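You operate a simulated robot arm through the tools that you are given. There is no shell and no other tool.

You are at the controls of a simulated two-armed robot. One attempt, no reset.

## Task
Roll the bubbles out of the cover in the green jig and wipe the smear off the blue press.
Fine: roller back in its slot; cleaner from the cleaner tin on the white cloth from the grey bench, fume box left on; cloth back, cap closed again. What is to be rubbed or washed off counts as gone when no trace of it is left.

The check looks at the end state, three seconds after you hand in, the way a careful person would. Anything else that was tipped, shoved, dropped, spilled or broken makes it a failure. Lids that push on must go on centred and level and be pressed home; caps that screw on are set level and turned clockwise until they are tight. Flat cloth is picked up by pressing the open fingertips on it (5 to 10 N) and closing them slowly along it; thin cloth reads only 2 to 8 mm in the jaws.

## Robot
Two 7-joint arms with two-finger parallel grippers on one trunk that stands fixed in place. Base frame: the origin is at the foot of the trunk, x ahead of it, y to its left, z up. Readings come in mm, rad, newtons and seconds.
The left shoulder is at [71, 156, 1205], the right one opposite. Each reaches about 1231 mm from its shoulder. Payload 3.91 kg a hand.
The tool frame of a hand sits at the grasp point between the pads (the TCP): z along the fingers, y along the line on which they close. The tips reach 30 mm beyond it. The gripper opens to 110 mm. The fingers are 20 mm wide and 10 mm thick; the gripper's body (48 by 112 mm) begins 55 mm behind the TCP.
Orientation is that of the tool frame in the base frame, as [roll, pitch, yaw] about the fixed x, y, z axes, in that order (R = Rz(yaw) Ry(pitch) Rx(roll)). With the fingers straight down and closing along the base's y, the tool's x points along the base's -x, its y along +y and its z along -z.

## Interface
- The arms move only by the tool servo_tool. It takes "left_commands", "right_commands" or both (then of equal length, played together; a hand with none holds still); each is a list of rows, each a list of 7 numbers: the shift along the tool's x, y, z in mm, then the turn, a rotation vector about the tool's x, y, z in rad, then the closure in counts, from 0 (fully open) to 255 (shut). In form: [[tx, ty, tz, wx, wy, wz, gripper], ...]. A call has 1 to 20 rows; each row is the pose to reach, as a shift and turn from the pose commanded when the call began, along the tool's axes at that moment. Rows are played at 5 a second. More than 50 mm and 0.15 rad between two rows, or a gripper value outside its range, and nothing of the call is played. A pose out of reach is approached as far as the arm can. The call stops where the force on the tool passes 40 N (or 10 N more than at its start, if that is more) or the arm is blocked; 0.2 s more then pass. The fingers move at their own pace (about 108 mm/s each) and stop on an object; they squeeze with about 38 N. The grip force told is the motor's: it shows also when the fingers shut on nothing. Time passes only in rows, and 0.2 s behind the last, so rows that repeat a pose let the fingers close. The reply holds the time, the measured pose of the TCP, the force on the tool along the base axes, the opening and the grip force, in the units named above and with some noise, with the torque about the TCP (base axes, N m) and any sound that the robot's microphone picked up.
- Cameras (640 x 400 px; columns grow to the right, rows downward): "scene" is now at [144.1, -1.1, 1456.2]; the picture's right is [-0.02, -1.00, -0.00], its down [-0.32, 0.01, -0.95] and it looks along [0.95, -0.02, -0.32] (base axes); focal length 284 px, centre (320, 200). "left" rides on the left gripper at [72, -17, -103] in its tool frame; the picture's right is [0.23, 0.97, 0.00], its down [-0.76, 0.18, -0.62] and it looks along [-0.61, 0.14, 0.78] (tool axes); focal length 222 px, centre (320, 200). "right" rides on the right gripper at [73, 17, -103] in its tool frame; the picture's right is [-0.23, 0.97, 0.00], its down [-0.76, -0.18, -0.62] and it looks along [-0.61, -0.14, 0.78] (tool axes); focal length 222 px, centre (320, 200). There is no depth. A picture from a camera that has moved, and an enlarged one, comes with that camera's place and axes in the base frame and with its lens.
- grab_frame(camera): a new picture of that camera. The clock stands still meanwhile.
- slide_trunk(by): slides the trunk up (or, below 0, down) by that many mm; the arms and the scene camera ride with it, the base frame stays. It gives what a move gives, with no picture.
- pan_tilt(pan, tilt): turns the head with the scene camera to pan (to the left, within 1.501 rad either way) and tilt (down, from -0.506 to 1.204), counted from straight ahead of the robot. It gives what a move gives.
- close_up(camera, box): a new picture of the part [left, top, right, bottom] of that camera's present view, enlarged. The clock stands still meanwhile.
- job_done(): hands the job in; it is judged then, once.

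Nothing tells you positions but the pictures and the camera data. Unless the task says otherwise, let go and move clear before handing in.

The tools are called after "Call:" by a JSON object that holds its "name" and its "arguments". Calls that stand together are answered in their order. servo_tool: Moves the arms, as the interface text tells. Its arguments: {"type":"object","properties":{"left_commands":{"type":"array","items":{"type":"array","items":{"type":"number"}}},"right_commands":{"type":"array","items":{"type":"array","items":{"type":"number"}}}},"required":[]} The other tools are called the same way: slide_trunk (by) moves the trunk up or down; pan_tilt (pan, tilt) turns the head that bears the scene camera; grab_frame (camera) takes a picture; close_up (camera, box) takes an enlarged picture of a part of a camera's view; job_done () hands the job in.

At the start:

```text
time: 0.0
left_position: [623.6, 146.5, 1358.7]
left_ee_rot: [-3.141, 0.0, -3.141]
left_ft_force: [0.2, -0.7, 0.6]
left_torque: [-0.01, 0.01, 0.01]
left_grip_width: 109.8
left_gripper_force: 0.1
right_position: [711.2, -372.5, 1445.3]
right_ee_rot: [3.14, -0.002, -3.141]
right_ft_force: [0.8, -0.1, -0.4]
right_torque: [0.0, 0.03, 0.01]
right_grip_width: 110.2
right_gripper_force: 0.1
trunk travel left (down, up): [-650.0, 290.0]
head pan, tilt (commanded): [-0.023, 0.326]
```

scene: 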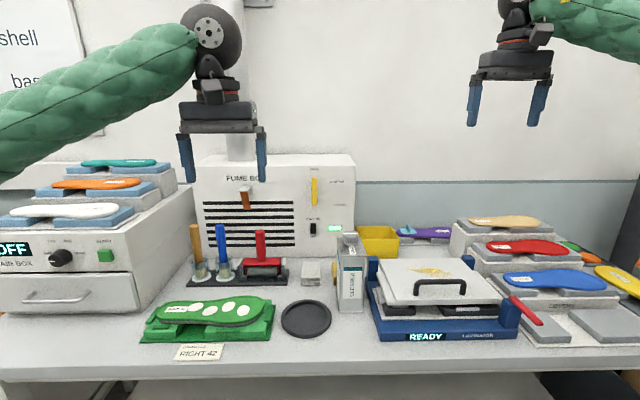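
right: 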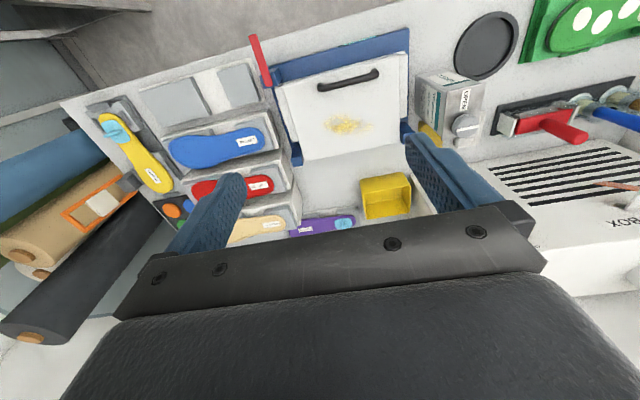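
left: 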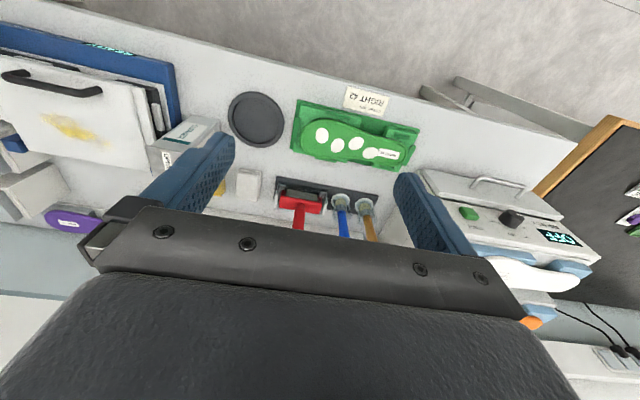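

I see a bench with a green jig holding a green insole cover with white spots (bubbles), a rack with brushes and a red roller, a fume box, a cleaner tin, and a blue press with a yellow smear on its white lid. I'll look closer at everything before moving.

Call:
{"name": "close_up", "arguments": {"camera": "scene", "box": [130, 200, 350, 370]}}

Call:
{"name": "close_up", "arguments": {"camera": "scene", "box": [320, 200, 560, 370]}}

Call:
{"name": "close_up", "arguments": {"camera": "scene", "box": [180, 140, 370, 260]}}

Call:
{"name": "close_up", "arguments": {"camera": "scene", "box": [440, 180, 640, 370]}}

Call:
{"name": "close_up", "arguments": {"camera": "left", "box": [180, 60, 460, 240]}}

Call:
{"name": "close_up", "arguments": {"camera": "right", "box": [240, 20, 520, 240]}}

```text
2.35 times, centred on (240, 285) of scene
camera zoom: at [144.1, -1.1, 1456.2], right [-0.02, -1.0, 0.0], down [-0.32, 0.01, -0.95], along [0.95, -0.02, -0.32], focal length 667 px, centre (508, 0)
```

zoom: 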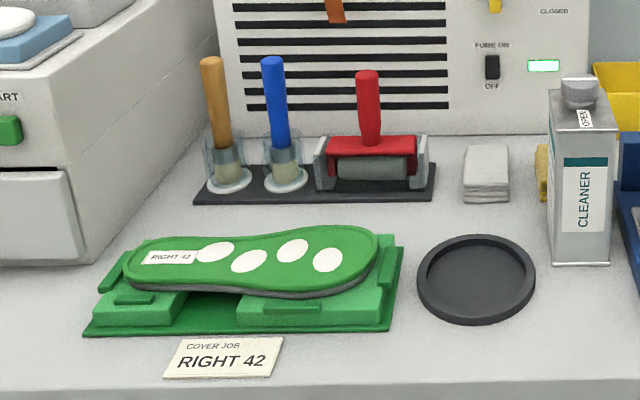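

```text
2.35 times, centred on (440, 285) of scene
camera zoom: at [144.1, -1.1, 1456.2], right [-0.02, -1.0, 0.0], down [-0.32, 0.01, -0.95], along [0.95, -0.02, -0.32], focal length 667 px, centre (38, 0)
```

zoom: 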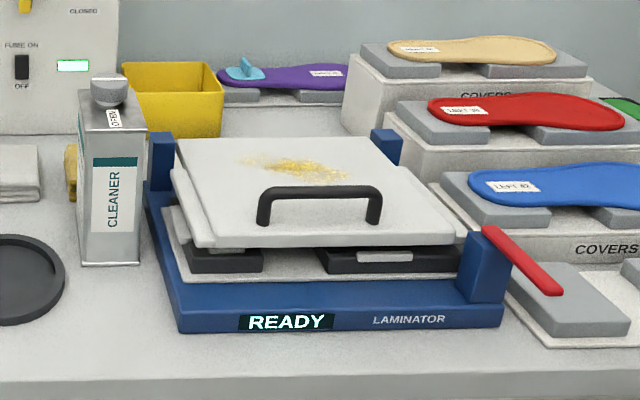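

```text
3.33 times, centred on (275, 200) of scene
camera zoom: at [144.1, -1.1, 1456.2], right [-0.02, -1.0, 0.0], down [-0.32, 0.01, -0.95], along [0.95, -0.02, -0.32], focal length 945 px, centre (470, 200)
```

zoom: 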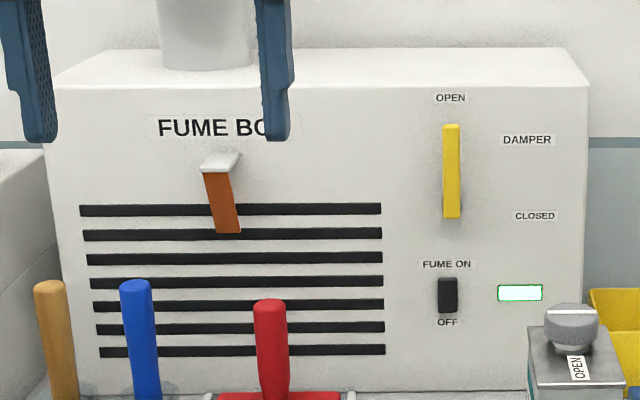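

```text
2.11 times, centred on (540, 275) of scene
camera zoom: at [144.1, -1.1, 1456.2], right [-0.02, -1.0, 0.0], down [-0.32, 0.01, -0.95], along [0.95, -0.02, -0.32], focal length 597 px, centre (-143, 42)
```

zoom: 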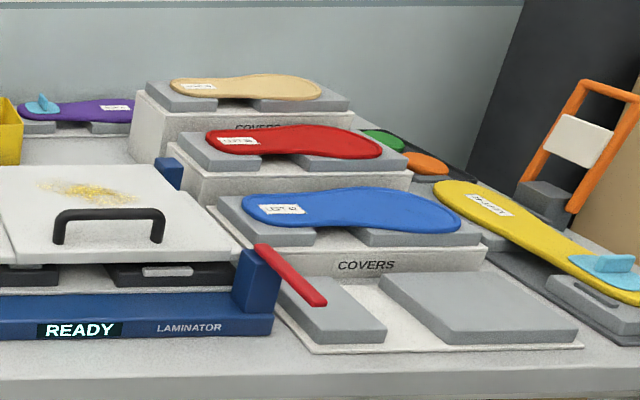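

```text
2.22 times, centred on (320, 150) of left
camera zoom: at [552.1, 131.0, 1462.5], right [-0.23, 0.97, 0.0], down [0.76, 0.18, 0.62], along [0.61, 0.14, -0.78], focal length 494 px, centre (320, 311)
```

zoom: 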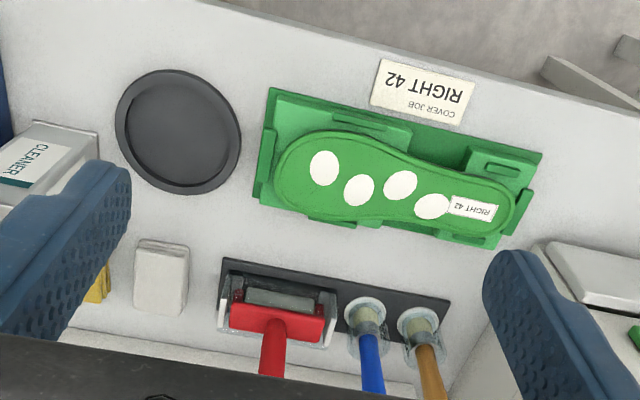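

```text
1.82 times, centred on (380, 130) of right
camera zoom: at [636.9, -356.1, 1548.6], right [0.23, 0.97, 0.0], down [0.76, -0.18, 0.62], along [0.61, -0.14, -0.78], focal length 404 px, centre (211, 327)
```

zoom: 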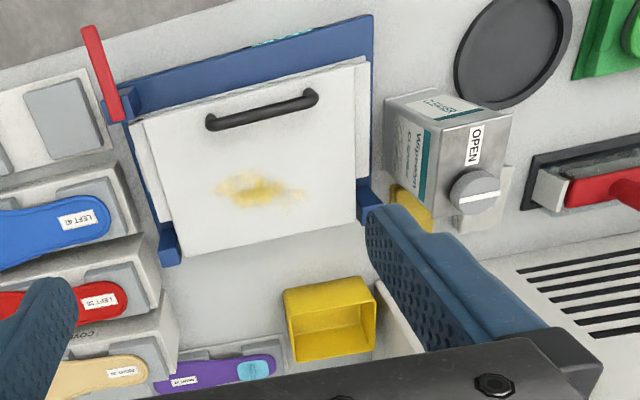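

The bench layout is clear; the tin carries some instructions I want to read. I'll look around with the head first and read the labels.

Call:
{"name": "close_up", "arguments": {"camera": "right", "box": [400, 60, 520, 150]}}

Call:
{"name": "pan_tilt", "arguments": {"pan": 0.7, "tilt": 0.5}}

Call:
{"name": "grab_frame", "arguments": {"camera": "scene"}}

Call:
{"name": "pan_tilt", "arguments": {"pan": -0.8, "tilt": 0.5}}

Call:
{"name": "grab_frame", "arguments": {"camera": "scene"}}

Call:
{"name": "pan_tilt", "arguments": {"pan": 0.0, "tilt": 0.7}}

Call:
{"name": "grab_frame", "arguments": {"camera": "scene"}}

```text
4.44 times, centred on (460, 105) of right
camera zoom: at [636.9, -356.1, 1548.6], right [0.23, 0.97, 0.0], down [0.76, -0.18, 0.62], along [0.61, -0.14, -0.78], focal length 987 px, centre (-302, 622)
```

zoom: 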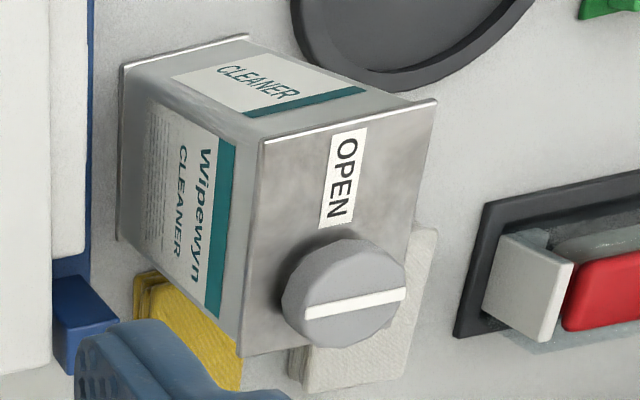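

```text
time: 1.1
left_position: [624.3, 147.1, 1358.7]
left_ee_rot: [-3.141, 0.0, -3.139]
left_ft_force: [-0.1, -0.9, 0.3]
left_torque: [-0.02, 0.01, -0.02]
left_grip_width: 109.9
left_gripper_force: 0.2
right_position: [710.5, -372.7, 1444.5]
right_ee_rot: [3.14, -0.003, -3.14]
right_ft_force: [0.4, -0.1, -0.3]
right_torque: [0.01, 0.0, -0.01]
right_grip_width: 110.2
right_gripper_force: 0.0
trunk travel left (down, up): [-650.0, 290.0]
head pan, tilt (commanded): [0.7, 0.499]
```

```text
taken
camera scene: at [120.6, 59.6, 1440.3], right [0.64, -0.77, 0.0], down [-0.37, -0.31, -0.88], along [0.67, 0.57, -0.48], focal length 284 px, centre (320, 200)
```

scene: 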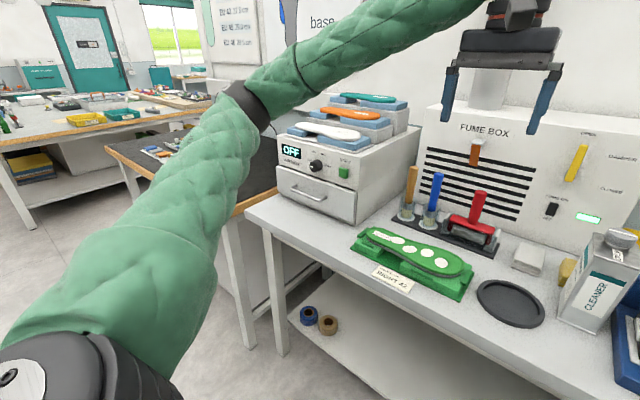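

```text
time: 2.7
left_position: [623.8, 147.2, 1358.7]
left_ee_rot: [3.141, -0.001, -3.14]
left_ft_force: [-0.5, 0.5, 0.3]
left_torque: [0.01, -0.03, 0.03]
left_grip_width: 110.1
left_gripper_force: 0.0
right_position: [710.7, -372.1, 1444.6]
right_ee_rot: [3.14, -0.002, -3.141]
right_ft_force: [0.4, -0.7, 0.1]
right_torque: [-0.02, 0.0, 0.03]
right_grip_width: 109.9
right_gripper_force: 0.0
trunk travel left (down, up): [-650.0, 290.0]
head pan, tilt (commanded): [-0.799, 0.499]
```

```text
taken
camera scene: at [114.4, -64.1, 1440.3], right [-0.72, -0.7, 0.0], down [-0.33, 0.34, -0.88], along [0.61, -0.63, -0.48], focal length 284 px, centre (320, 200)
```

scene: 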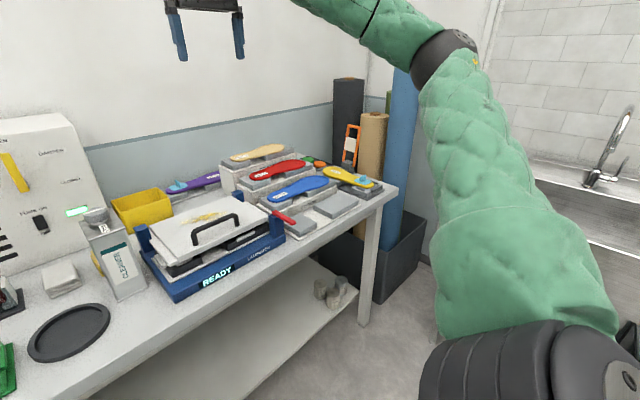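

```text
time: 3.8
left_position: [624.8, 147.3, 1358.7]
left_ee_rot: [-3.141, 0.0, -3.139]
left_ft_force: [0.0, -0.3, 1.0]
left_torque: [0.01, -0.02, 0.0]
left_grip_width: 109.9
left_gripper_force: 0.0
right_position: [710.7, -371.6, 1443.9]
right_ee_rot: [3.14, -0.001, 3.141]
right_ft_force: [-0.8, -0.5, -0.3]
right_torque: [-0.01, -0.01, 0.01]
right_grip_width: 109.8
right_gripper_force: 0.1
trunk travel left (down, up): [-650.0, 290.0]
head pan, tilt (commanded): [0.0, 0.7]
```

```text
taken
camera scene: at [135.9, 1.0, 1422.6], right [0.0, -1.0, 0.0], down [-0.64, 0.0, -0.76], along [0.76, 0.0, -0.64], focal length 284 px, centre (320, 200)
```

scene: 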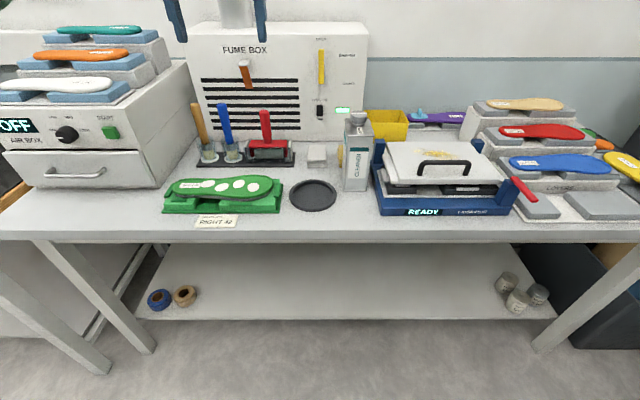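

The bench top works out at about z≈900, with the jig centred near (755, 265), the roller rack near (1000, 184), the tin near (815, −110), the cloth near (985, 10) and the press around y −155…−540. Now I'll zoom in on the details (fume switch, tin cap, roller slot).

Call:
{"name": "close_up", "arguments": {"camera": "scene", "box": [300, 60, 400, 130]}}

Call:
{"name": "close_up", "arguments": {"camera": "scene", "box": [180, 90, 340, 190]}}

Call:
{"name": "close_up", "arguments": {"camera": "scene", "box": [300, 100, 400, 200]}}

Call:
{"name": "close_up", "arguments": {"camera": "scene", "box": [150, 160, 300, 240]}}

Call:
{"name": "close_up", "arguments": {"camera": "scene", "box": [200, 40, 300, 110]}}

Call:
{"name": "close_up", "arguments": {"camera": "scene", "box": [360, 120, 540, 230]}}

```text
5.71 times, centred on (350, 95) of scene
camera zoom: at [135.9, 1.0, 1422.6], right [0.0, -1.0, 0.0], down [-0.64, 0.0, -0.76], along [0.76, 0.0, -0.64], focal length 1620 px, centre (149, 800)
```

zoom: 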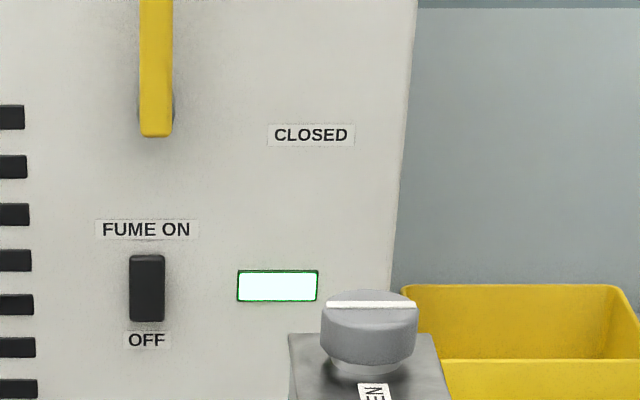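

```text
4.00 times, centred on (260, 140) of scene
camera zoom: at [135.9, 1.0, 1422.6], right [0.0, -1.0, 0.0], down [-0.64, 0.0, -0.76], along [0.76, 0.0, -0.64], focal length 1134 px, centre (560, 440)
```

zoom: 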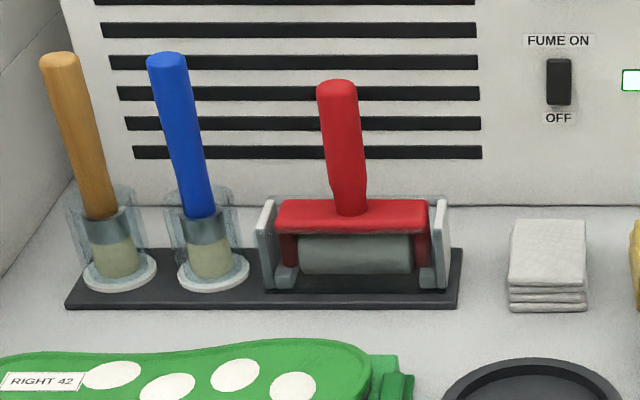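

```text
4.00 times, centred on (350, 150) of scene
camera zoom: at [135.9, 1.0, 1422.6], right [0.0, -1.0, 0.0], down [-0.64, 0.0, -0.76], along [0.76, 0.0, -0.64], focal length 1134 px, centre (200, 400)
```

zoom: 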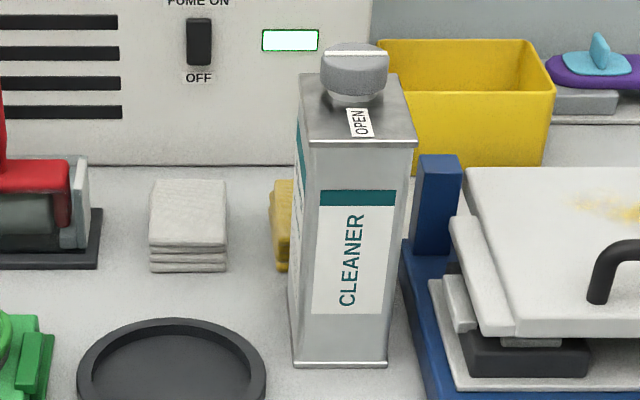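

```text
4.27 times, centred on (225, 200) of scene
camera zoom: at [135.9, 1.0, 1422.6], right [0.0, -1.0, 0.0], down [-0.64, 0.0, -0.76], along [0.76, 0.0, -0.64], focal length 1210 px, centre (725, 200)
```

zoom: 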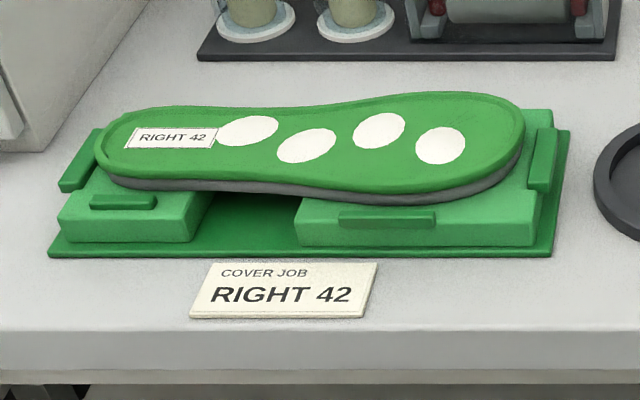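

```text
5.71 times, centred on (250, 75) of scene
camera zoom: at [135.9, 1.0, 1422.6], right [0.0, -1.0, 0.0], down [-0.64, 0.0, -0.76], along [0.76, 0.0, -0.64], focal length 1620 px, centre (720, 914)
```

zoom: 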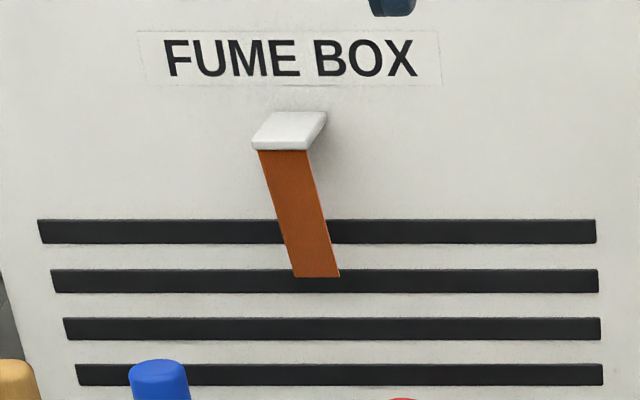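

```text
3.56 times, centred on (450, 175) of scene
camera zoom: at [135.9, 1.0, 1422.6], right [0.0, -1.0, 0.0], down [-0.64, 0.0, -0.76], along [0.76, 0.0, -0.64], focal length 1008 px, centre (-142, 289)
```

zoom: 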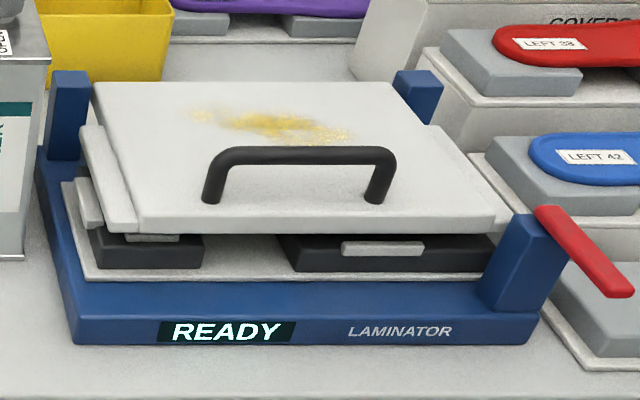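

The fume lamp is lit and the ribbon is drawn in, so the fume box is already on and stays on. I'll start with the left hand: approach above the roller (handle near (975, 173)) and take a closer picture.

Call:
{"name": "servo_tool", "arguments": {"left_commands": [[-45, 5, 15, 0, 0, 0, 0], [-90, 10, 30, 0, 0, 0, 0], [-135, 15, 45, 0, 0, 0, 0], [-180, 20, 60, 0, 0, 0, 0], [-225, 25, 75, 0, 0, 0, 0], [-270, 26, 90, 0, 0, 0, 0], [-310, 26, 105, 0, 0, 0, 0]]}}

Call:
{"name": "grab_frame", "arguments": {"camera": "left"}}

Call:
{"name": "grab_frame", "arguments": {"camera": "scene"}}

```text
time: 5.4
left_position: [932.8, 171.9, 1249.5]
left_ee_rot: [-3.141, -0.002, -3.139]
left_ft_force: [-0.2, 0.4, 0.5]
left_torque: [0.03, -0.01, -0.01]
left_grip_width: 109.8
left_gripper_force: 0.0
right_position: [712.4, -372.2, 1443.0]
right_ee_rot: [3.14, -0.001, -3.142]
right_ft_force: [-0.3, 1.7, 0.3]
right_torque: [0.0, -0.01, 0.01]
right_grip_width: 109.8
right_gripper_force: 0.0
trunk travel left (down, up): [-650.0, 290.0]
head pan, tilt (commanded): [0.0, 0.7]
```

```text
taken
camera left: at [860.8, 155.2, 1353.7], right [-0.23, 0.97, 0.0], down [0.76, 0.18, 0.62], along [0.6, 0.14, -0.78], focal length 222 px, centre (320, 200)
```

left: 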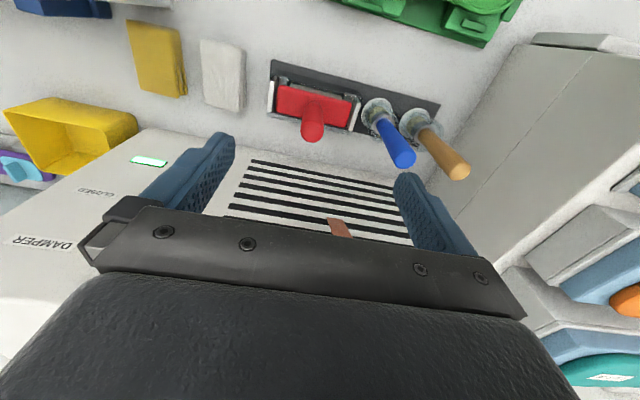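

```text
taken
camera scene: at [137.4, 0.4, 1422.4], right [0.0, -1.0, 0.0], down [-0.65, 0.0, -0.76], along [0.76, 0.0, -0.65], focal length 284 px, centre (320, 200)
```

scene: 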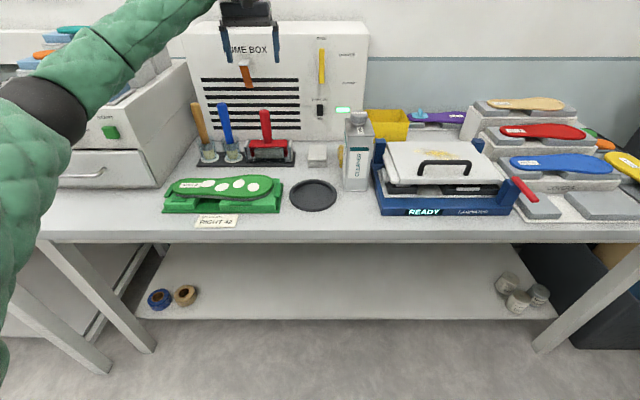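

Call:
{"name": "close_up", "arguments": {"camera": "left", "box": [180, 30, 480, 200]}}

Call:
{"name": "close_up", "arguments": {"camera": "left", "box": [260, 50, 370, 150]}}

```text
2.13 times, centred on (330, 115) of left
camera zoom: at [860.8, 155.2, 1353.7], right [-0.23, 0.97, 0.0], down [0.76, 0.18, 0.62], along [0.6, 0.14, -0.78], focal length 474 px, centre (299, 381)
```

zoom: 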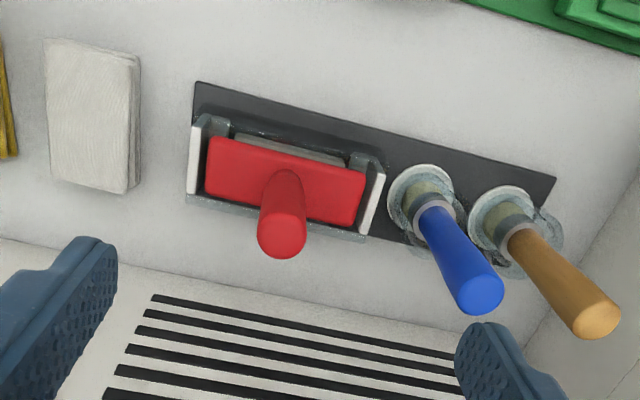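

```text
4.00 times, centred on (315, 100) of left
camera zoom: at [860.8, 155.2, 1353.7], right [-0.23, 0.97, 0.0], down [0.76, 0.18, 0.62], along [0.6, 0.14, -0.78], focal length 888 px, centre (340, 600)
```

zoom: 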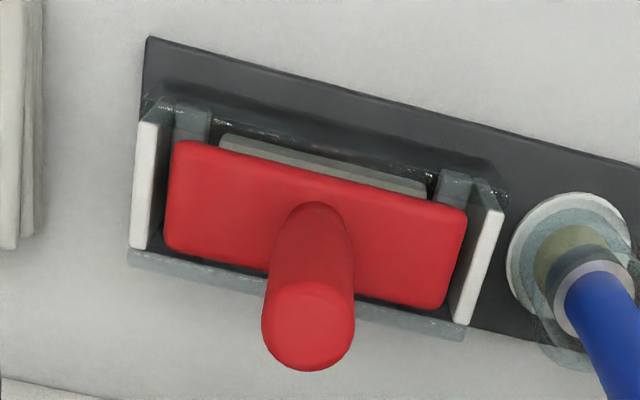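

The roller handle is vertical at about (970, 170), top near z 1067. I'll descend around it with open fingers and then close.

Call:
{"name": "servo_tool", "arguments": {"left_commands": [[-37, -1, 0, 0, 0, 0, 0], [-37, -1, 45, 0, 0, 0, 0], [-37, -1, 90, 0, 0, 0, 0], [-37, -1, 130, 0, 0, 0, 0], [-37, -1, 150, 0, 0, 0, 0]]}}

Call:
{"name": "grab_frame", "arguments": {"camera": "left"}}

Call:
{"name": "close_up", "arguments": {"camera": "scene", "box": [180, 50, 340, 190]}}

```text
time: 6.6
left_position: [970.1, 175.4, 1104.3]
left_ee_rot: [-3.141, 0.001, -3.14]
left_ft_force: [0.6, -0.5, 0.8]
left_torque: [-0.01, -0.02, 0.01]
left_grip_width: 110.0
left_gripper_force: 0.0
right_position: [710.7, -372.1, 1445.6]
right_ee_rot: [3.137, -0.002, 3.141]
right_ft_force: [0.9, 0.3, 0.5]
right_torque: [0.02, 0.0, 0.01]
right_grip_width: 110.0
right_gripper_force: 0.0
trunk travel left (down, up): [-650.0, 290.0]
head pan, tilt (commanded): [0.0, 0.7]
```

```text
taken
camera left: at [898.2, 158.0, 1208.9], right [-0.23, 0.97, 0.0], down [0.76, 0.18, 0.62], along [0.61, 0.14, -0.78], focal length 222 px, centre (320, 200)
```

left: 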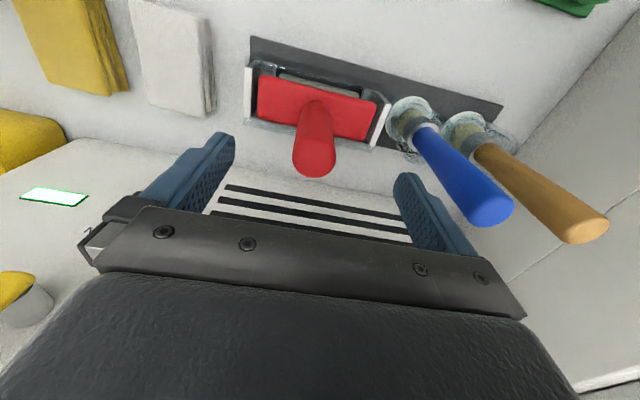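

```text
2.86 times, centred on (260, 120) of scene
camera zoom: at [136.0, 1.6, 1422.7], right [0.0, -1.0, 0.0], down [-0.64, 0.0, -0.76], along [0.76, 0.0, -0.64], focal length 810 px, centre (491, 429)
```

zoom: 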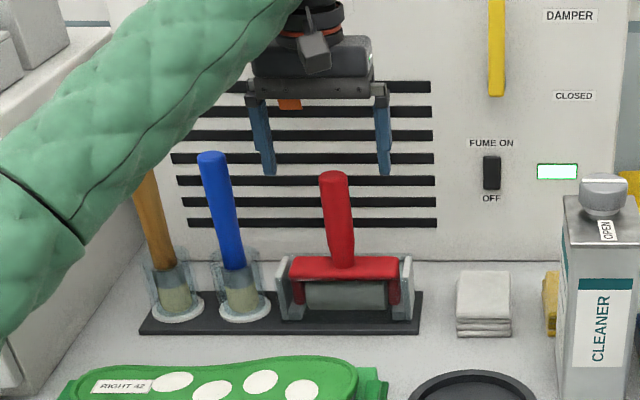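

The handle is about 6 mm to the right of the gripper centre, so I'll correct it and descend, then close slowly.

Call:
{"name": "servo_tool", "arguments": {"left_commands": [[3, -6, 0, 0, 0, 0, 0], [3, -6, 40, 0, 0, 0, 0], [3, -6, 72, 0, 0, 0, 0], [3, -6, 72, 0, 0, 0, 100], [3, -6, 72, 0, 0, 0, 170], [3, -6, 72, 0, 0, 0, 230], [3, -6, 72, 0, 0, 0, 255], [3, -6, 72, 0, 0, 0, 255]]}}

Call:
{"name": "grab_frame", "arguments": {"camera": "left"}}

Call:
{"name": "close_up", "arguments": {"camera": "scene", "box": [180, 50, 340, 190]}}

```text
time: 8.4
left_position: [966.9, 168.2, 1031.1]
left_ee_rot: [3.141, 0.001, -3.139]
left_ft_force: [0.7, 0.5, 0.8]
left_torque: [0.03, -0.11, -0.01]
left_grip_width: 30.4
left_gripper_force: 37.8
right_position: [710.7, -372.5, 1445.6]
right_ee_rot: [3.14, -0.003, -3.141]
right_ft_force: [-0.1, -0.5, 0.5]
right_torque: [-0.02, 0.02, 0.02]
right_grip_width: 110.0
right_gripper_force: 0.1
trunk travel left (down, up): [-650.0, 290.0]
head pan, tilt (commanded): [0.0, 0.7]
```

```text
taken
camera left: at [894.5, 151.8, 1134.8], right [-0.23, 0.97, 0.0], down [0.76, 0.18, 0.62], along [0.61, 0.14, -0.78], focal length 222 px, centre (320, 200)
```

left: 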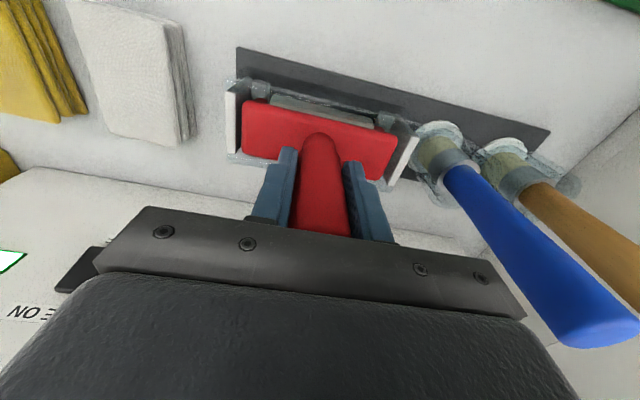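

```text
2.86 times, centred on (260, 120) of scene
camera zoom: at [135.9, 1.0, 1422.6], right [0.0, -1.0, 0.0], down [-0.64, 0.0, -0.76], along [0.76, 0.0, -0.64], focal length 810 px, centre (491, 429)
```

zoom: 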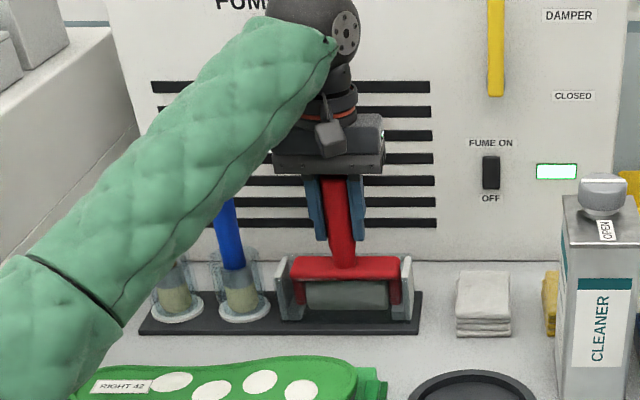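

The roller is held (30 mm in the jaws). Lifting it straight out of its slot.

Call:
{"name": "servo_tool", "arguments": {"left_commands": [[0, 0, -15, 0, 0, 0, 255], [0, 0, -30, 0, 0, 0, 255], [0, 0, -60, 0, 0, 0, 255], [0, 0, -100, 0, 0, 0, 255], [0, 0, -140, 0, 0, 0, 255], [0, 0, -170, 0, 0, 0, 255]]}}

Call:
{"name": "grab_frame", "arguments": {"camera": "left"}}

Call:
{"name": "grab_frame", "arguments": {"camera": "scene"}}

```text
time: 9.8
left_position: [965.9, 167.3, 1200.5]
left_ee_rot: [-3.141, -0.002, -3.139]
left_ft_force: [-0.1, -1.2, -2.6]
left_torque: [0.01, 0.0, 0.03]
left_grip_width: 30.1
left_gripper_force: 37.9
right_position: [708.7, -373.6, 1445.6]
right_ee_rot: [3.14, 0.001, 3.141]
right_ft_force: [-0.1, 0.4, -0.7]
right_torque: [0.01, -0.03, 0.0]
right_grip_width: 109.9
right_gripper_force: 0.1
trunk travel left (down, up): [-650.0, 290.0]
head pan, tilt (commanded): [0.0, 0.7]
```

```text
taken
camera left: at [894.2, 150.4, 1303.6], right [-0.23, 0.97, 0.0], down [0.76, 0.18, 0.62], along [0.61, 0.14, -0.78], focal length 222 px, centre (320, 200)
```

left: 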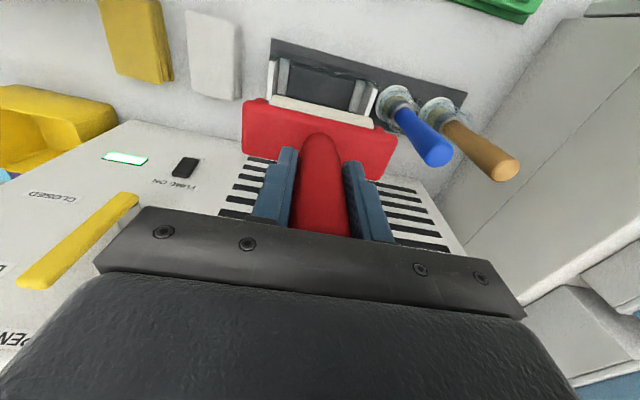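

```text
taken
camera scene: at [135.5, 0.6, 1422.5], right [0.0, -1.0, 0.0], down [-0.64, 0.0, -0.76], along [0.76, 0.0, -0.64], focal length 284 px, centre (320, 200)
```

scene: 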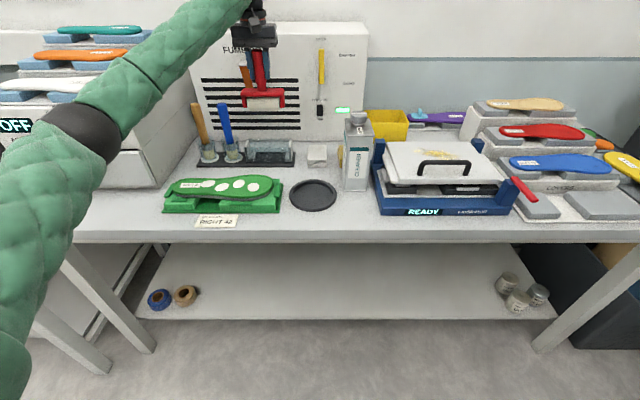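

The roller is free. I'll move over the jig's heel end and turn the hand 90° so the roller axis lies across the insole.

Call:
{"name": "servo_tool", "arguments": {"left_commands": [[20, 18, 0, 0, 0, -0.14, 255], [40, 36, 0, 0, 0, -0.28, 255], [60, 54, 0, 0, 0, -0.42, 255], [80, 72, 0, 0, 0, -0.56, 255], [100, 90, 0, 0, 0, -0.7, 255], [120, 108, 0, 0, 0, -0.84, 255], [140, 126, 0, 0, 0, -0.98, 255], [160, 144, 0, 0, 0, -1.12, 255], [175, 162, 0, 0, 0, -1.26, 255], [190, 180, 0, 0, 0, -1.4, 255], [200, 197, 0, 0, 0, -1.54, 255], [200, 197, 0, 0, 0, -1.571, 255]]}}

Call:
{"name": "grab_frame", "arguments": {"camera": "left"}}

Call:
{"name": "grab_frame", "arguments": {"camera": "scene"}}

```text
time: 12.4
left_position: [768.2, 364.6, 1201.9]
left_ee_rot: [3.139, 0.0, -1.57]
left_ft_force: [-1.1, 0.0, -3.3]
left_torque: [-0.03, 0.0, 0.01]
left_grip_width: 30.1
left_gripper_force: 37.6
right_position: [712.1, -372.5, 1444.5]
right_ee_rot: [3.14, -0.003, 3.14]
right_ft_force: [0.3, 0.0, 0.3]
right_torque: [-0.03, 0.03, -0.03]
right_grip_width: 109.9
right_gripper_force: 0.1
trunk travel left (down, up): [-650.0, 290.0]
head pan, tilt (commanded): [0.0, 0.7]
```

```text
taken
camera left: at [786.6, 292.5, 1305.4], right [-0.97, -0.23, 0.0], down [-0.18, 0.76, 0.62], along [-0.14, 0.61, -0.78], focal length 222 px, centre (320, 200)
```

left: 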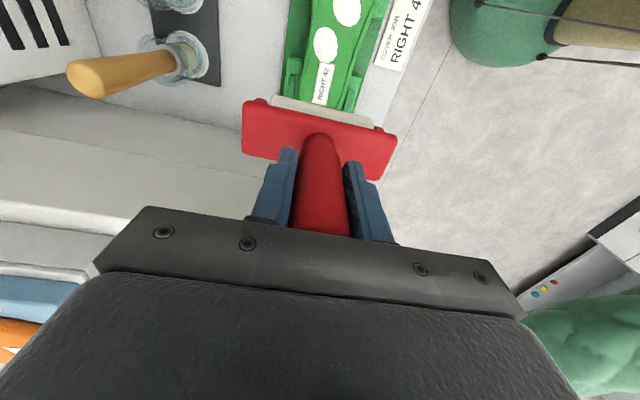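

```text
taken
camera scene: at [136.6, 0.8, 1422.5], right [0.0, -1.0, 0.0], down [-0.65, 0.0, -0.76], along [0.76, 0.0, -0.65], focal length 284 px, centre (320, 200)
```

scene: 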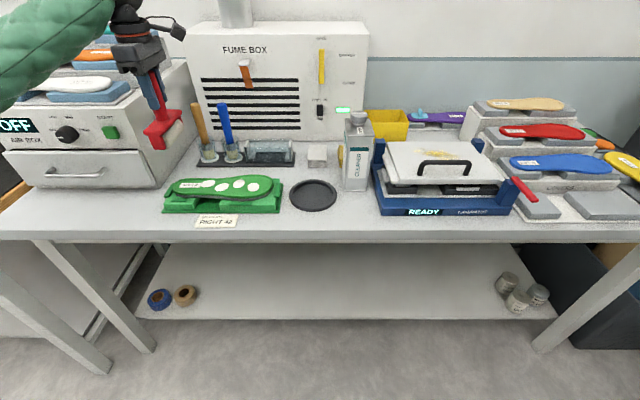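

Geometry checks out: bubbles at x≈757–776, y≈186–315. Descending toward the heel end (expected contact at TCP z≈1070).

Call:
{"name": "servo_tool", "arguments": {"left_commands": [[0, 0, 40, 0, 0, 0, 255], [0, 0, 80, 0, 0, 0, 255], [0, 0, 110, 0, 0, 0, 255], [0, 0, 118, 0, 0, 0, 255], [0, 0, 121, 0, 0, 0, 255]]}}

Call:
{"name": "grab_frame", "arguments": {"camera": "left"}}

Call:
{"name": "close_up", "arguments": {"camera": "scene", "box": [130, 90, 320, 240]}}

```text
time: 13.6
left_position: [766.7, 362.7, 1081.5]
left_ee_rot: [3.141, -0.001, -1.569]
left_ft_force: [0.1, 0.1, -1.7]
left_torque: [0.01, 0.03, -0.01]
left_grip_width: 30.3
left_gripper_force: 37.9
right_position: [709.9, -373.0, 1445.1]
right_ee_rot: [3.14, -0.001, 3.141]
right_ft_force: [0.5, 0.3, 1.1]
right_torque: [0.0, 0.02, -0.01]
right_grip_width: 110.0
right_gripper_force: 0.1
trunk travel left (down, up): [-650.0, 290.0]
head pan, tilt (commanded): [0.0, 0.7]
```

```text
taken
camera left: at [784.2, 291.9, 1185.1], right [-0.97, -0.23, 0.0], down [-0.18, 0.76, 0.62], along [-0.14, 0.61, -0.78], focal length 222 px, centre (320, 200)
```

left: 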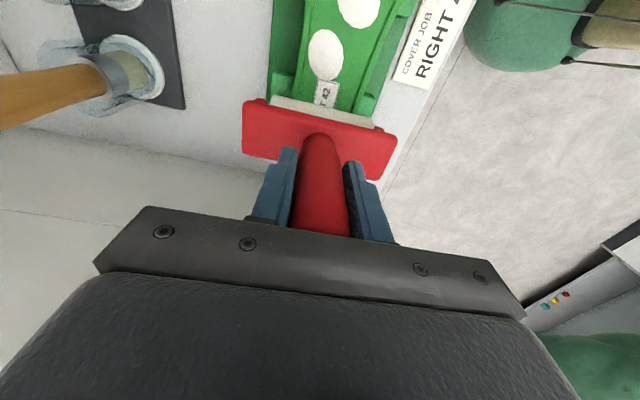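

```text
2.67 times, centred on (225, 165) of scene
camera zoom: at [136.1, 1.3, 1422.6], right [0.0, -1.0, 0.0], down [-0.64, 0.0, -0.76], along [0.76, 0.0, -0.64], focal length 756 px, centre (573, 293)
```

zoom: 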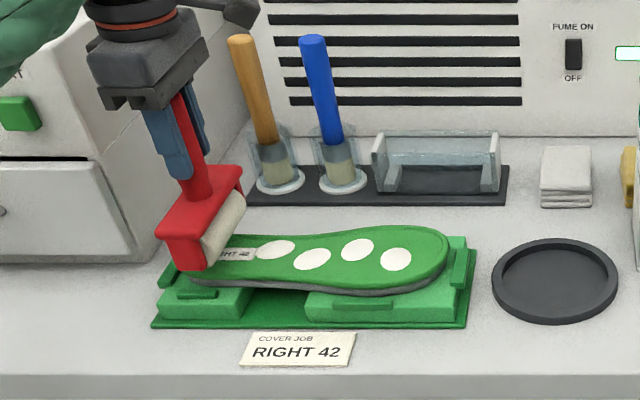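

Call:
{"name": "servo_tool", "arguments": {"left_commands": [[0, 0, 2, 0, 0, 0, 255], [0, 0, 4, 0, 0, 0, 255], [0, 0, 6, 0, 0, 0, 255]]}}

```text
time: 14.4
left_position: [767.5, 364.4, 1076.2]
left_ee_rot: [-3.141, 0.001, -1.569]
left_ft_force: [-0.9, 0.0, -2.7]
left_torque: [-0.01, 0.01, 0.02]
left_grip_width: 30.2
left_gripper_force: 38.9
right_position: [710.4, -372.8, 1445.1]
right_ee_rot: [3.14, -0.001, 3.141]
right_ft_force: [0.1, 0.1, -1.2]
right_torque: [0.0, 0.0, 0.0]
right_grip_width: 109.7
right_gripper_force: 0.0
trunk travel left (down, up): [-650.0, 290.0]
head pan, tilt (commanded): [0.0, 0.7]
```

Call:
{"name": "servo_tool", "arguments": {"left_commands": [[0, 0, 2, 0, 0, 0, 255], [0, 0, 4, 0, 0, 0, 255]]}}

Call:
{"name": "servo_tool", "arguments": {"left_commands": [[0, 0, 1.5, 0, 0, 0, 255], [0, 0, 3, 0, 0, 0, 255]]}}

Call:
{"name": "close_up", "arguments": {"camera": "scene", "box": [130, 120, 290, 220]}}

```text
time: 15.0
left_position: [768.7, 364.2, 1069.3]
left_ee_rot: [3.139, 0.0, -1.57]
left_ft_force: [0.1, -0.5, -2.6]
left_torque: [-0.01, 0.02, -0.01]
left_grip_width: 30.3
left_gripper_force: 38.1
right_position: [710.8, -372.7, 1446.2]
right_ee_rot: [3.141, -0.002, 3.141]
right_ft_force: [0.5, -0.8, 0.2]
right_torque: [0.03, -0.02, -0.03]
right_grip_width: 109.8
right_gripper_force: 0.0
trunk travel left (down, up): [-650.0, 290.0]
head pan, tilt (commanded): [0.0, 0.7]
```

```text
time: 15.6
left_position: [767.2, 362.9, 1067.3]
left_ee_rot: [3.141, -0.001, -1.568]
left_ft_force: [-0.5, -0.9, -3.1]
left_torque: [-0.04, 0.03, -0.01]
left_grip_width: 30.2
left_gripper_force: 38.0
right_position: [709.9, -372.0, 1446.4]
right_ee_rot: [3.139, -0.002, 3.141]
right_ft_force: [-0.6, 0.0, -0.3]
right_torque: [0.0, 0.03, 0.01]
right_grip_width: 110.0
right_gripper_force: 0.1
trunk travel left (down, up): [-650.0, 290.0]
head pan, tilt (commanded): [0.0, 0.7]
```

```text
4.00 times, centred on (210, 170) of scene
camera zoom: at [136.1, 1.3, 1422.6], right [0.0, -1.0, 0.0], down [-0.64, 0.0, -0.76], along [0.76, 0.0, -0.64], focal length 1134 px, centre (760, 320)
```

zoom: 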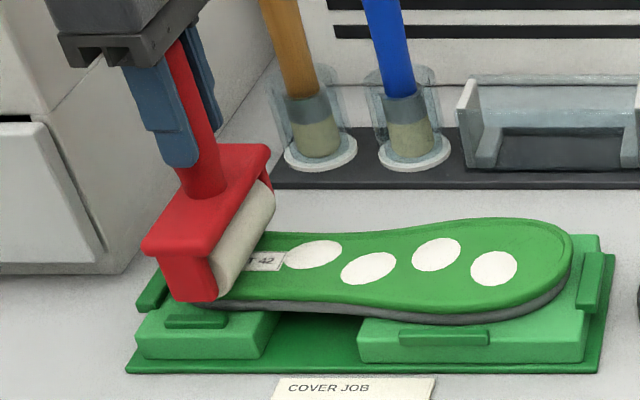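

Call:
{"name": "servo_tool", "arguments": {"left_commands": [[0, 0, 1.5, 0, 0, 0, 255], [0, 0, 3, 0, 0, 0, 255]]}}

Call:
{"name": "servo_tool", "arguments": {"left_commands": [[0, 0, 1.5, 0, 0, 0, 255], [0, 0, 3, 0, 0, 0, 255]]}}

```text
time: 16.2
left_position: [766.6, 362.9, 1066.8]
left_ee_rot: [-3.14, -0.001, -1.568]
left_ft_force: [2.7, -0.1, 15.0]
left_torque: [0.02, 0.0, -0.02]
left_grip_width: 30.4
left_gripper_force: 38.1
right_position: [710.3, -372.2, 1446.2]
right_ee_rot: [3.14, 0.0, -3.141]
right_ft_force: [-0.2, -0.1, -0.1]
right_torque: [-0.02, 0.0, 0.0]
right_grip_width: 110.1
right_gripper_force: 0.0
trunk travel left (down, up): [-650.0, 290.0]
head pan, tilt (commanded): [0.0, 0.7]
```

```text
time: 16.8
left_position: [766.4, 362.9, 1065.9]
left_ee_rot: [-3.138, 0.002, -1.569]
left_ft_force: [5.5, 0.1, 36.4]
left_torque: [0.18, -0.16, 0.03]
left_grip_width: 30.6
left_gripper_force: 37.8
right_position: [707.8, -375.1, 1447.2]
right_ee_rot: [3.14, 0.002, 3.141]
right_ft_force: [0.3, -0.4, 0.5]
right_torque: [-0.01, 0.0, -0.01]
right_grip_width: 110.0
right_gripper_force: 0.1
trunk travel left (down, up): [-650.0, 290.0]
head pan, tilt (commanded): [0.0, 0.7]
```

Contact at about z 1066; I'm a bit hard on it, so I'll ease to roughly 15–18 N and begin rolling toward the toe.

Call:
{"name": "servo_tool", "arguments": {"left_commands": [[0, 0, -2.5, 0, 0, 0, 255], [10, 0, -2.5, 0, 0, 0, 255], [20, 0, -2.5, 0, 0, 0, 255]]}}

Call:
{"name": "close_up", "arguments": {"camera": "scene", "box": [130, 120, 290, 220]}}

```text
time: 17.6
left_position: [765.7, 343.9, 1065.8]
left_ee_rot: [3.141, 0.0, -1.57]
left_ft_force: [4.9, -0.5, 25.7]
left_torque: [0.1, -0.29, 0.01]
left_grip_width: 30.2
left_gripper_force: 38.3
right_position: [709.2, -373.1, 1445.9]
right_ee_rot: [3.139, 0.0, -3.141]
right_ft_force: [0.2, -0.6, -0.2]
right_torque: [0.01, 0.04, 0.01]
right_grip_width: 109.9
right_gripper_force: 0.0
trunk travel left (down, up): [-650.0, 290.0]
head pan, tilt (commanded): [0.0, 0.7]
```

```text
4.00 times, centred on (210, 170) of scene
camera zoom: at [134.2, 0.3, 1422.7], right [0.0, -1.0, 0.0], down [-0.64, 0.0, -0.77], along [0.77, 0.0, -0.64], focal length 1134 px, centre (760, 320)
```

zoom: 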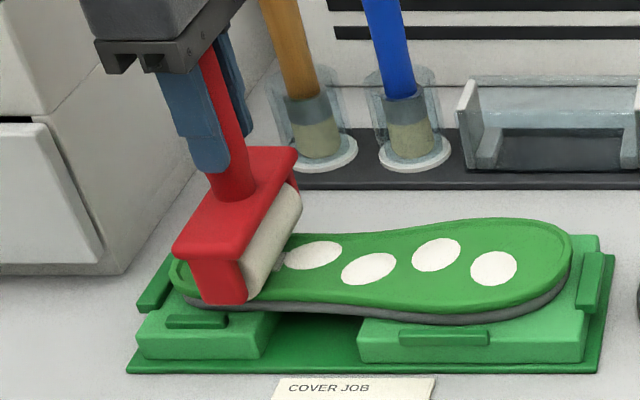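

Call:
{"name": "servo_tool", "arguments": {"left_commands": [[8, 0, -0.8, 0, 0, 0, 255], [16, 0, -0.8, 0, 0, 0, 255], [24, 0, -0.8, 0, 0, 0, 255], [32, 0, -0.8, 0, 0, 0, 255]]}}

Call:
{"name": "close_up", "arguments": {"camera": "scene", "box": [130, 120, 290, 220]}}

```text
time: 18.6
left_position: [765.8, 311.4, 1065.9]
left_ee_rot: [-3.141, 0.0, -1.569]
left_ft_force: [-1.2, -0.4, 12.1]
left_torque: [0.02, 0.29, -0.04]
left_grip_width: 30.1
left_gripper_force: 38.1
right_position: [709.1, -373.9, 1445.6]
right_ee_rot: [3.138, 0.0, -3.141]
right_ft_force: [-0.4, -0.5, 0.3]
right_torque: [0.01, 0.02, 0.04]
right_grip_width: 110.1
right_gripper_force: 0.1
trunk travel left (down, up): [-650.0, 290.0]
head pan, tilt (commanded): [0.0, 0.7]
```

```text
4.00 times, centred on (210, 170) of scene
camera zoom: at [134.5, 0.5, 1422.7], right [0.0, -1.0, 0.0], down [-0.64, 0.0, -0.77], along [0.77, 0.0, -0.64], focal length 1134 px, centre (760, 320)
```

zoom: 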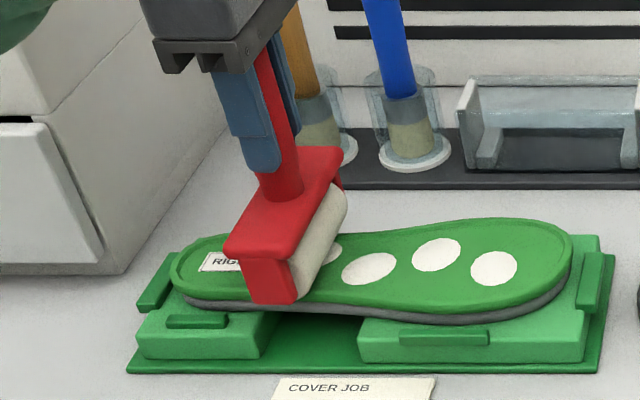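

Call:
{"name": "servo_tool", "arguments": {"left_commands": [[8, 0, 0.3, 0, 0, 0, 255], [16, 0, 0.5, 0, 0, 0, 255], [24, 0, 0.5, 0, 0, 0, 255], [32, 0, 0.5, 0, 0, 0, 255]]}}

Call:
{"name": "close_up", "arguments": {"camera": "scene", "box": [130, 120, 290, 220]}}

```text
time: 19.6
left_position: [768.2, 279.5, 1066.3]
left_ee_rot: [3.141, 0.0, -1.569]
left_ft_force: [-3.7, 0.4, 11.5]
left_torque: [0.05, 0.4, 0.01]
left_grip_width: 30.3
left_gripper_force: 37.8
right_position: [710.9, -372.6, 1446.4]
right_ee_rot: [3.139, 0.0, 3.141]
right_ft_force: [0.1, 0.3, -0.2]
right_torque: [0.01, 0.03, -0.06]
right_grip_width: 110.0
right_gripper_force: 0.2
trunk travel left (down, up): [-650.0, 290.0]
head pan, tilt (commanded): [0.0, 0.7]
```

```text
4.00 times, centred on (210, 170) of scene
camera zoom: at [134.8, 0.4, 1422.7], right [0.0, -1.0, 0.0], down [-0.64, 0.0, -0.77], along [0.77, 0.0, -0.64], focal length 1134 px, centre (760, 320)
```

zoom: 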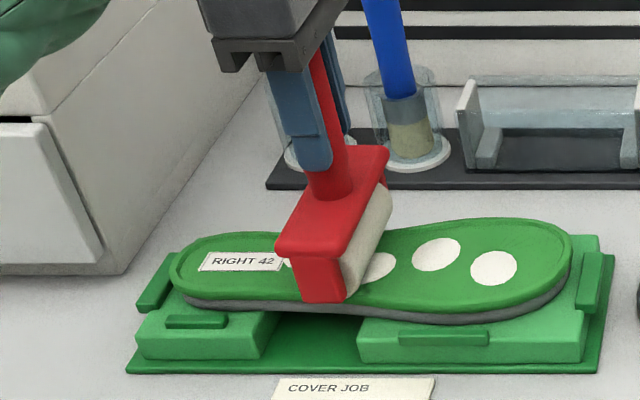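

Call:
{"name": "servo_tool", "arguments": {"left_commands": [[8, 0, 0.5, 0, 0, 0, 255], [16, 0, 0.8, 0, 0, 0, 255], [24, 0, 0.8, 0, 0, 0, 255], [32, 0, 0.8, 0, 0, 0, 255]]}}

Call:
{"name": "close_up", "arguments": {"camera": "scene", "box": [130, 120, 290, 220]}}

Call:
{"name": "grab_frame", "arguments": {"camera": "left"}}

```text
time: 20.6
left_position: [766.2, 246.5, 1064.9]
left_ee_rot: [-3.139, 0.0, -1.567]
left_ft_force: [2.2, 0.1, 15.9]
left_torque: [0.06, -0.23, -0.04]
left_grip_width: 30.2
left_gripper_force: 38.1
right_position: [709.4, -373.9, 1444.8]
right_ee_rot: [3.139, 0.0, 3.141]
right_ft_force: [0.0, -0.5, 0.5]
right_torque: [-0.02, -0.04, 0.01]
right_grip_width: 110.1
right_gripper_force: 0.0
trunk travel left (down, up): [-650.0, 290.0]
head pan, tilt (commanded): [0.0, 0.7]
```

```text
4.00 times, centred on (210, 170) of scene
camera zoom: at [134.9, 0.3, 1422.7], right [0.0, -1.0, 0.0], down [-0.64, 0.0, -0.77], along [0.77, 0.0, -0.64], focal length 1134 px, centre (760, 320)
```

zoom: 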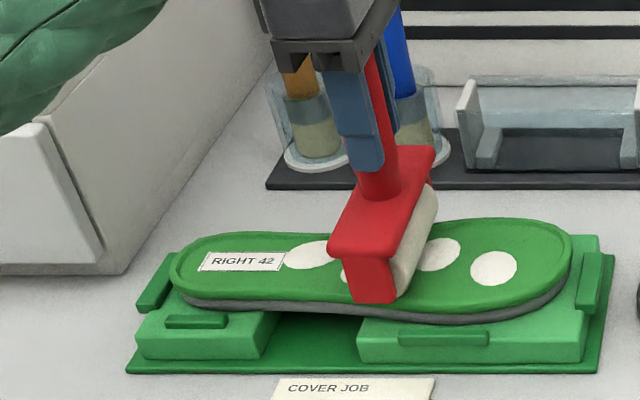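

```text
taken
camera left: at [784.1, 174.5, 1169.0], right [-0.97, -0.23, 0.0], down [-0.18, 0.76, 0.62], along [-0.14, 0.61, -0.78], focal length 222 px, centre (320, 200)
```

left: 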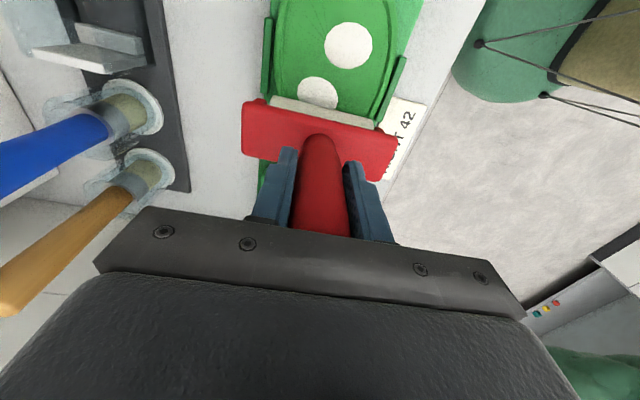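

The bubbles don't look changed yet behind the roller. I'll finish this pass to the toe with a bit more pressure, then lift and inspect.

Call:
{"name": "servo_tool", "arguments": {"left_commands": [[8, 0, 0.8, 0, 0, 0, 255], [16, 0, 1.2, 0, 0, 0, 255], [24, 0, 1.2, 0, 0, 0, 255], [32, 0, 1.2, 0, 0, 0, 255]]}}

Call:
{"name": "servo_tool", "arguments": {"left_commands": [[8, 0, 0, 0, 0, 0, 255], [16, 0, 0, 0, 0, 0, 255], [24, 0, 0, 0, 0, 0, 255], [32, 0, 0, 0, 0, 0, 255]]}}

Call:
{"name": "close_up", "arguments": {"camera": "scene", "box": [130, 120, 290, 220]}}

```text
time: 21.6
left_position: [766.8, 215.7, 1064.6]
left_ee_rot: [-3.139, 0.0, -1.569]
left_ft_force: [6.4, -1.3, 33.6]
left_torque: [0.15, -0.2, -0.03]
left_grip_width: 30.2
left_gripper_force: 38.0
right_position: [708.4, -373.7, 1446.9]
right_ee_rot: [3.14, -0.001, 3.141]
right_ft_force: [-0.1, 0.3, 0.4]
right_torque: [0.01, -0.02, -0.01]
right_grip_width: 110.0
right_gripper_force: 0.1
trunk travel left (down, up): [-650.0, 290.0]
head pan, tilt (commanded): [0.0, 0.7]
```

```text
time: 22.6
left_position: [765.7, 181.8, 1064.3]
left_ee_rot: [-3.139, 0.001, -1.57]
left_ft_force: [-1.0, 0.6, 31.4]
left_torque: [0.14, 0.16, -0.06]
left_grip_width: 30.2
left_gripper_force: 37.9
right_position: [707.3, -374.4, 1445.8]
right_ee_rot: [3.139, 0.002, -3.141]
right_ft_force: [0.5, -0.6, -0.3]
right_torque: [-0.02, 0.01, 0.03]
right_grip_width: 110.0
right_gripper_force: 0.0
trunk travel left (down, up): [-650.0, 290.0]
head pan, tilt (commanded): [0.0, 0.7]
```

```text
4.00 times, centred on (210, 170) of scene
camera zoom: at [133.1, 0.1, 1422.8], right [0.0, -1.0, 0.0], down [-0.64, 0.0, -0.77], along [0.77, 0.0, -0.64], focal length 1134 px, centre (760, 320)
```

zoom: 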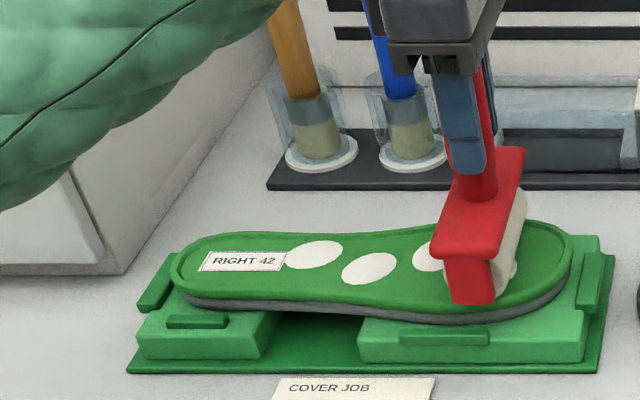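

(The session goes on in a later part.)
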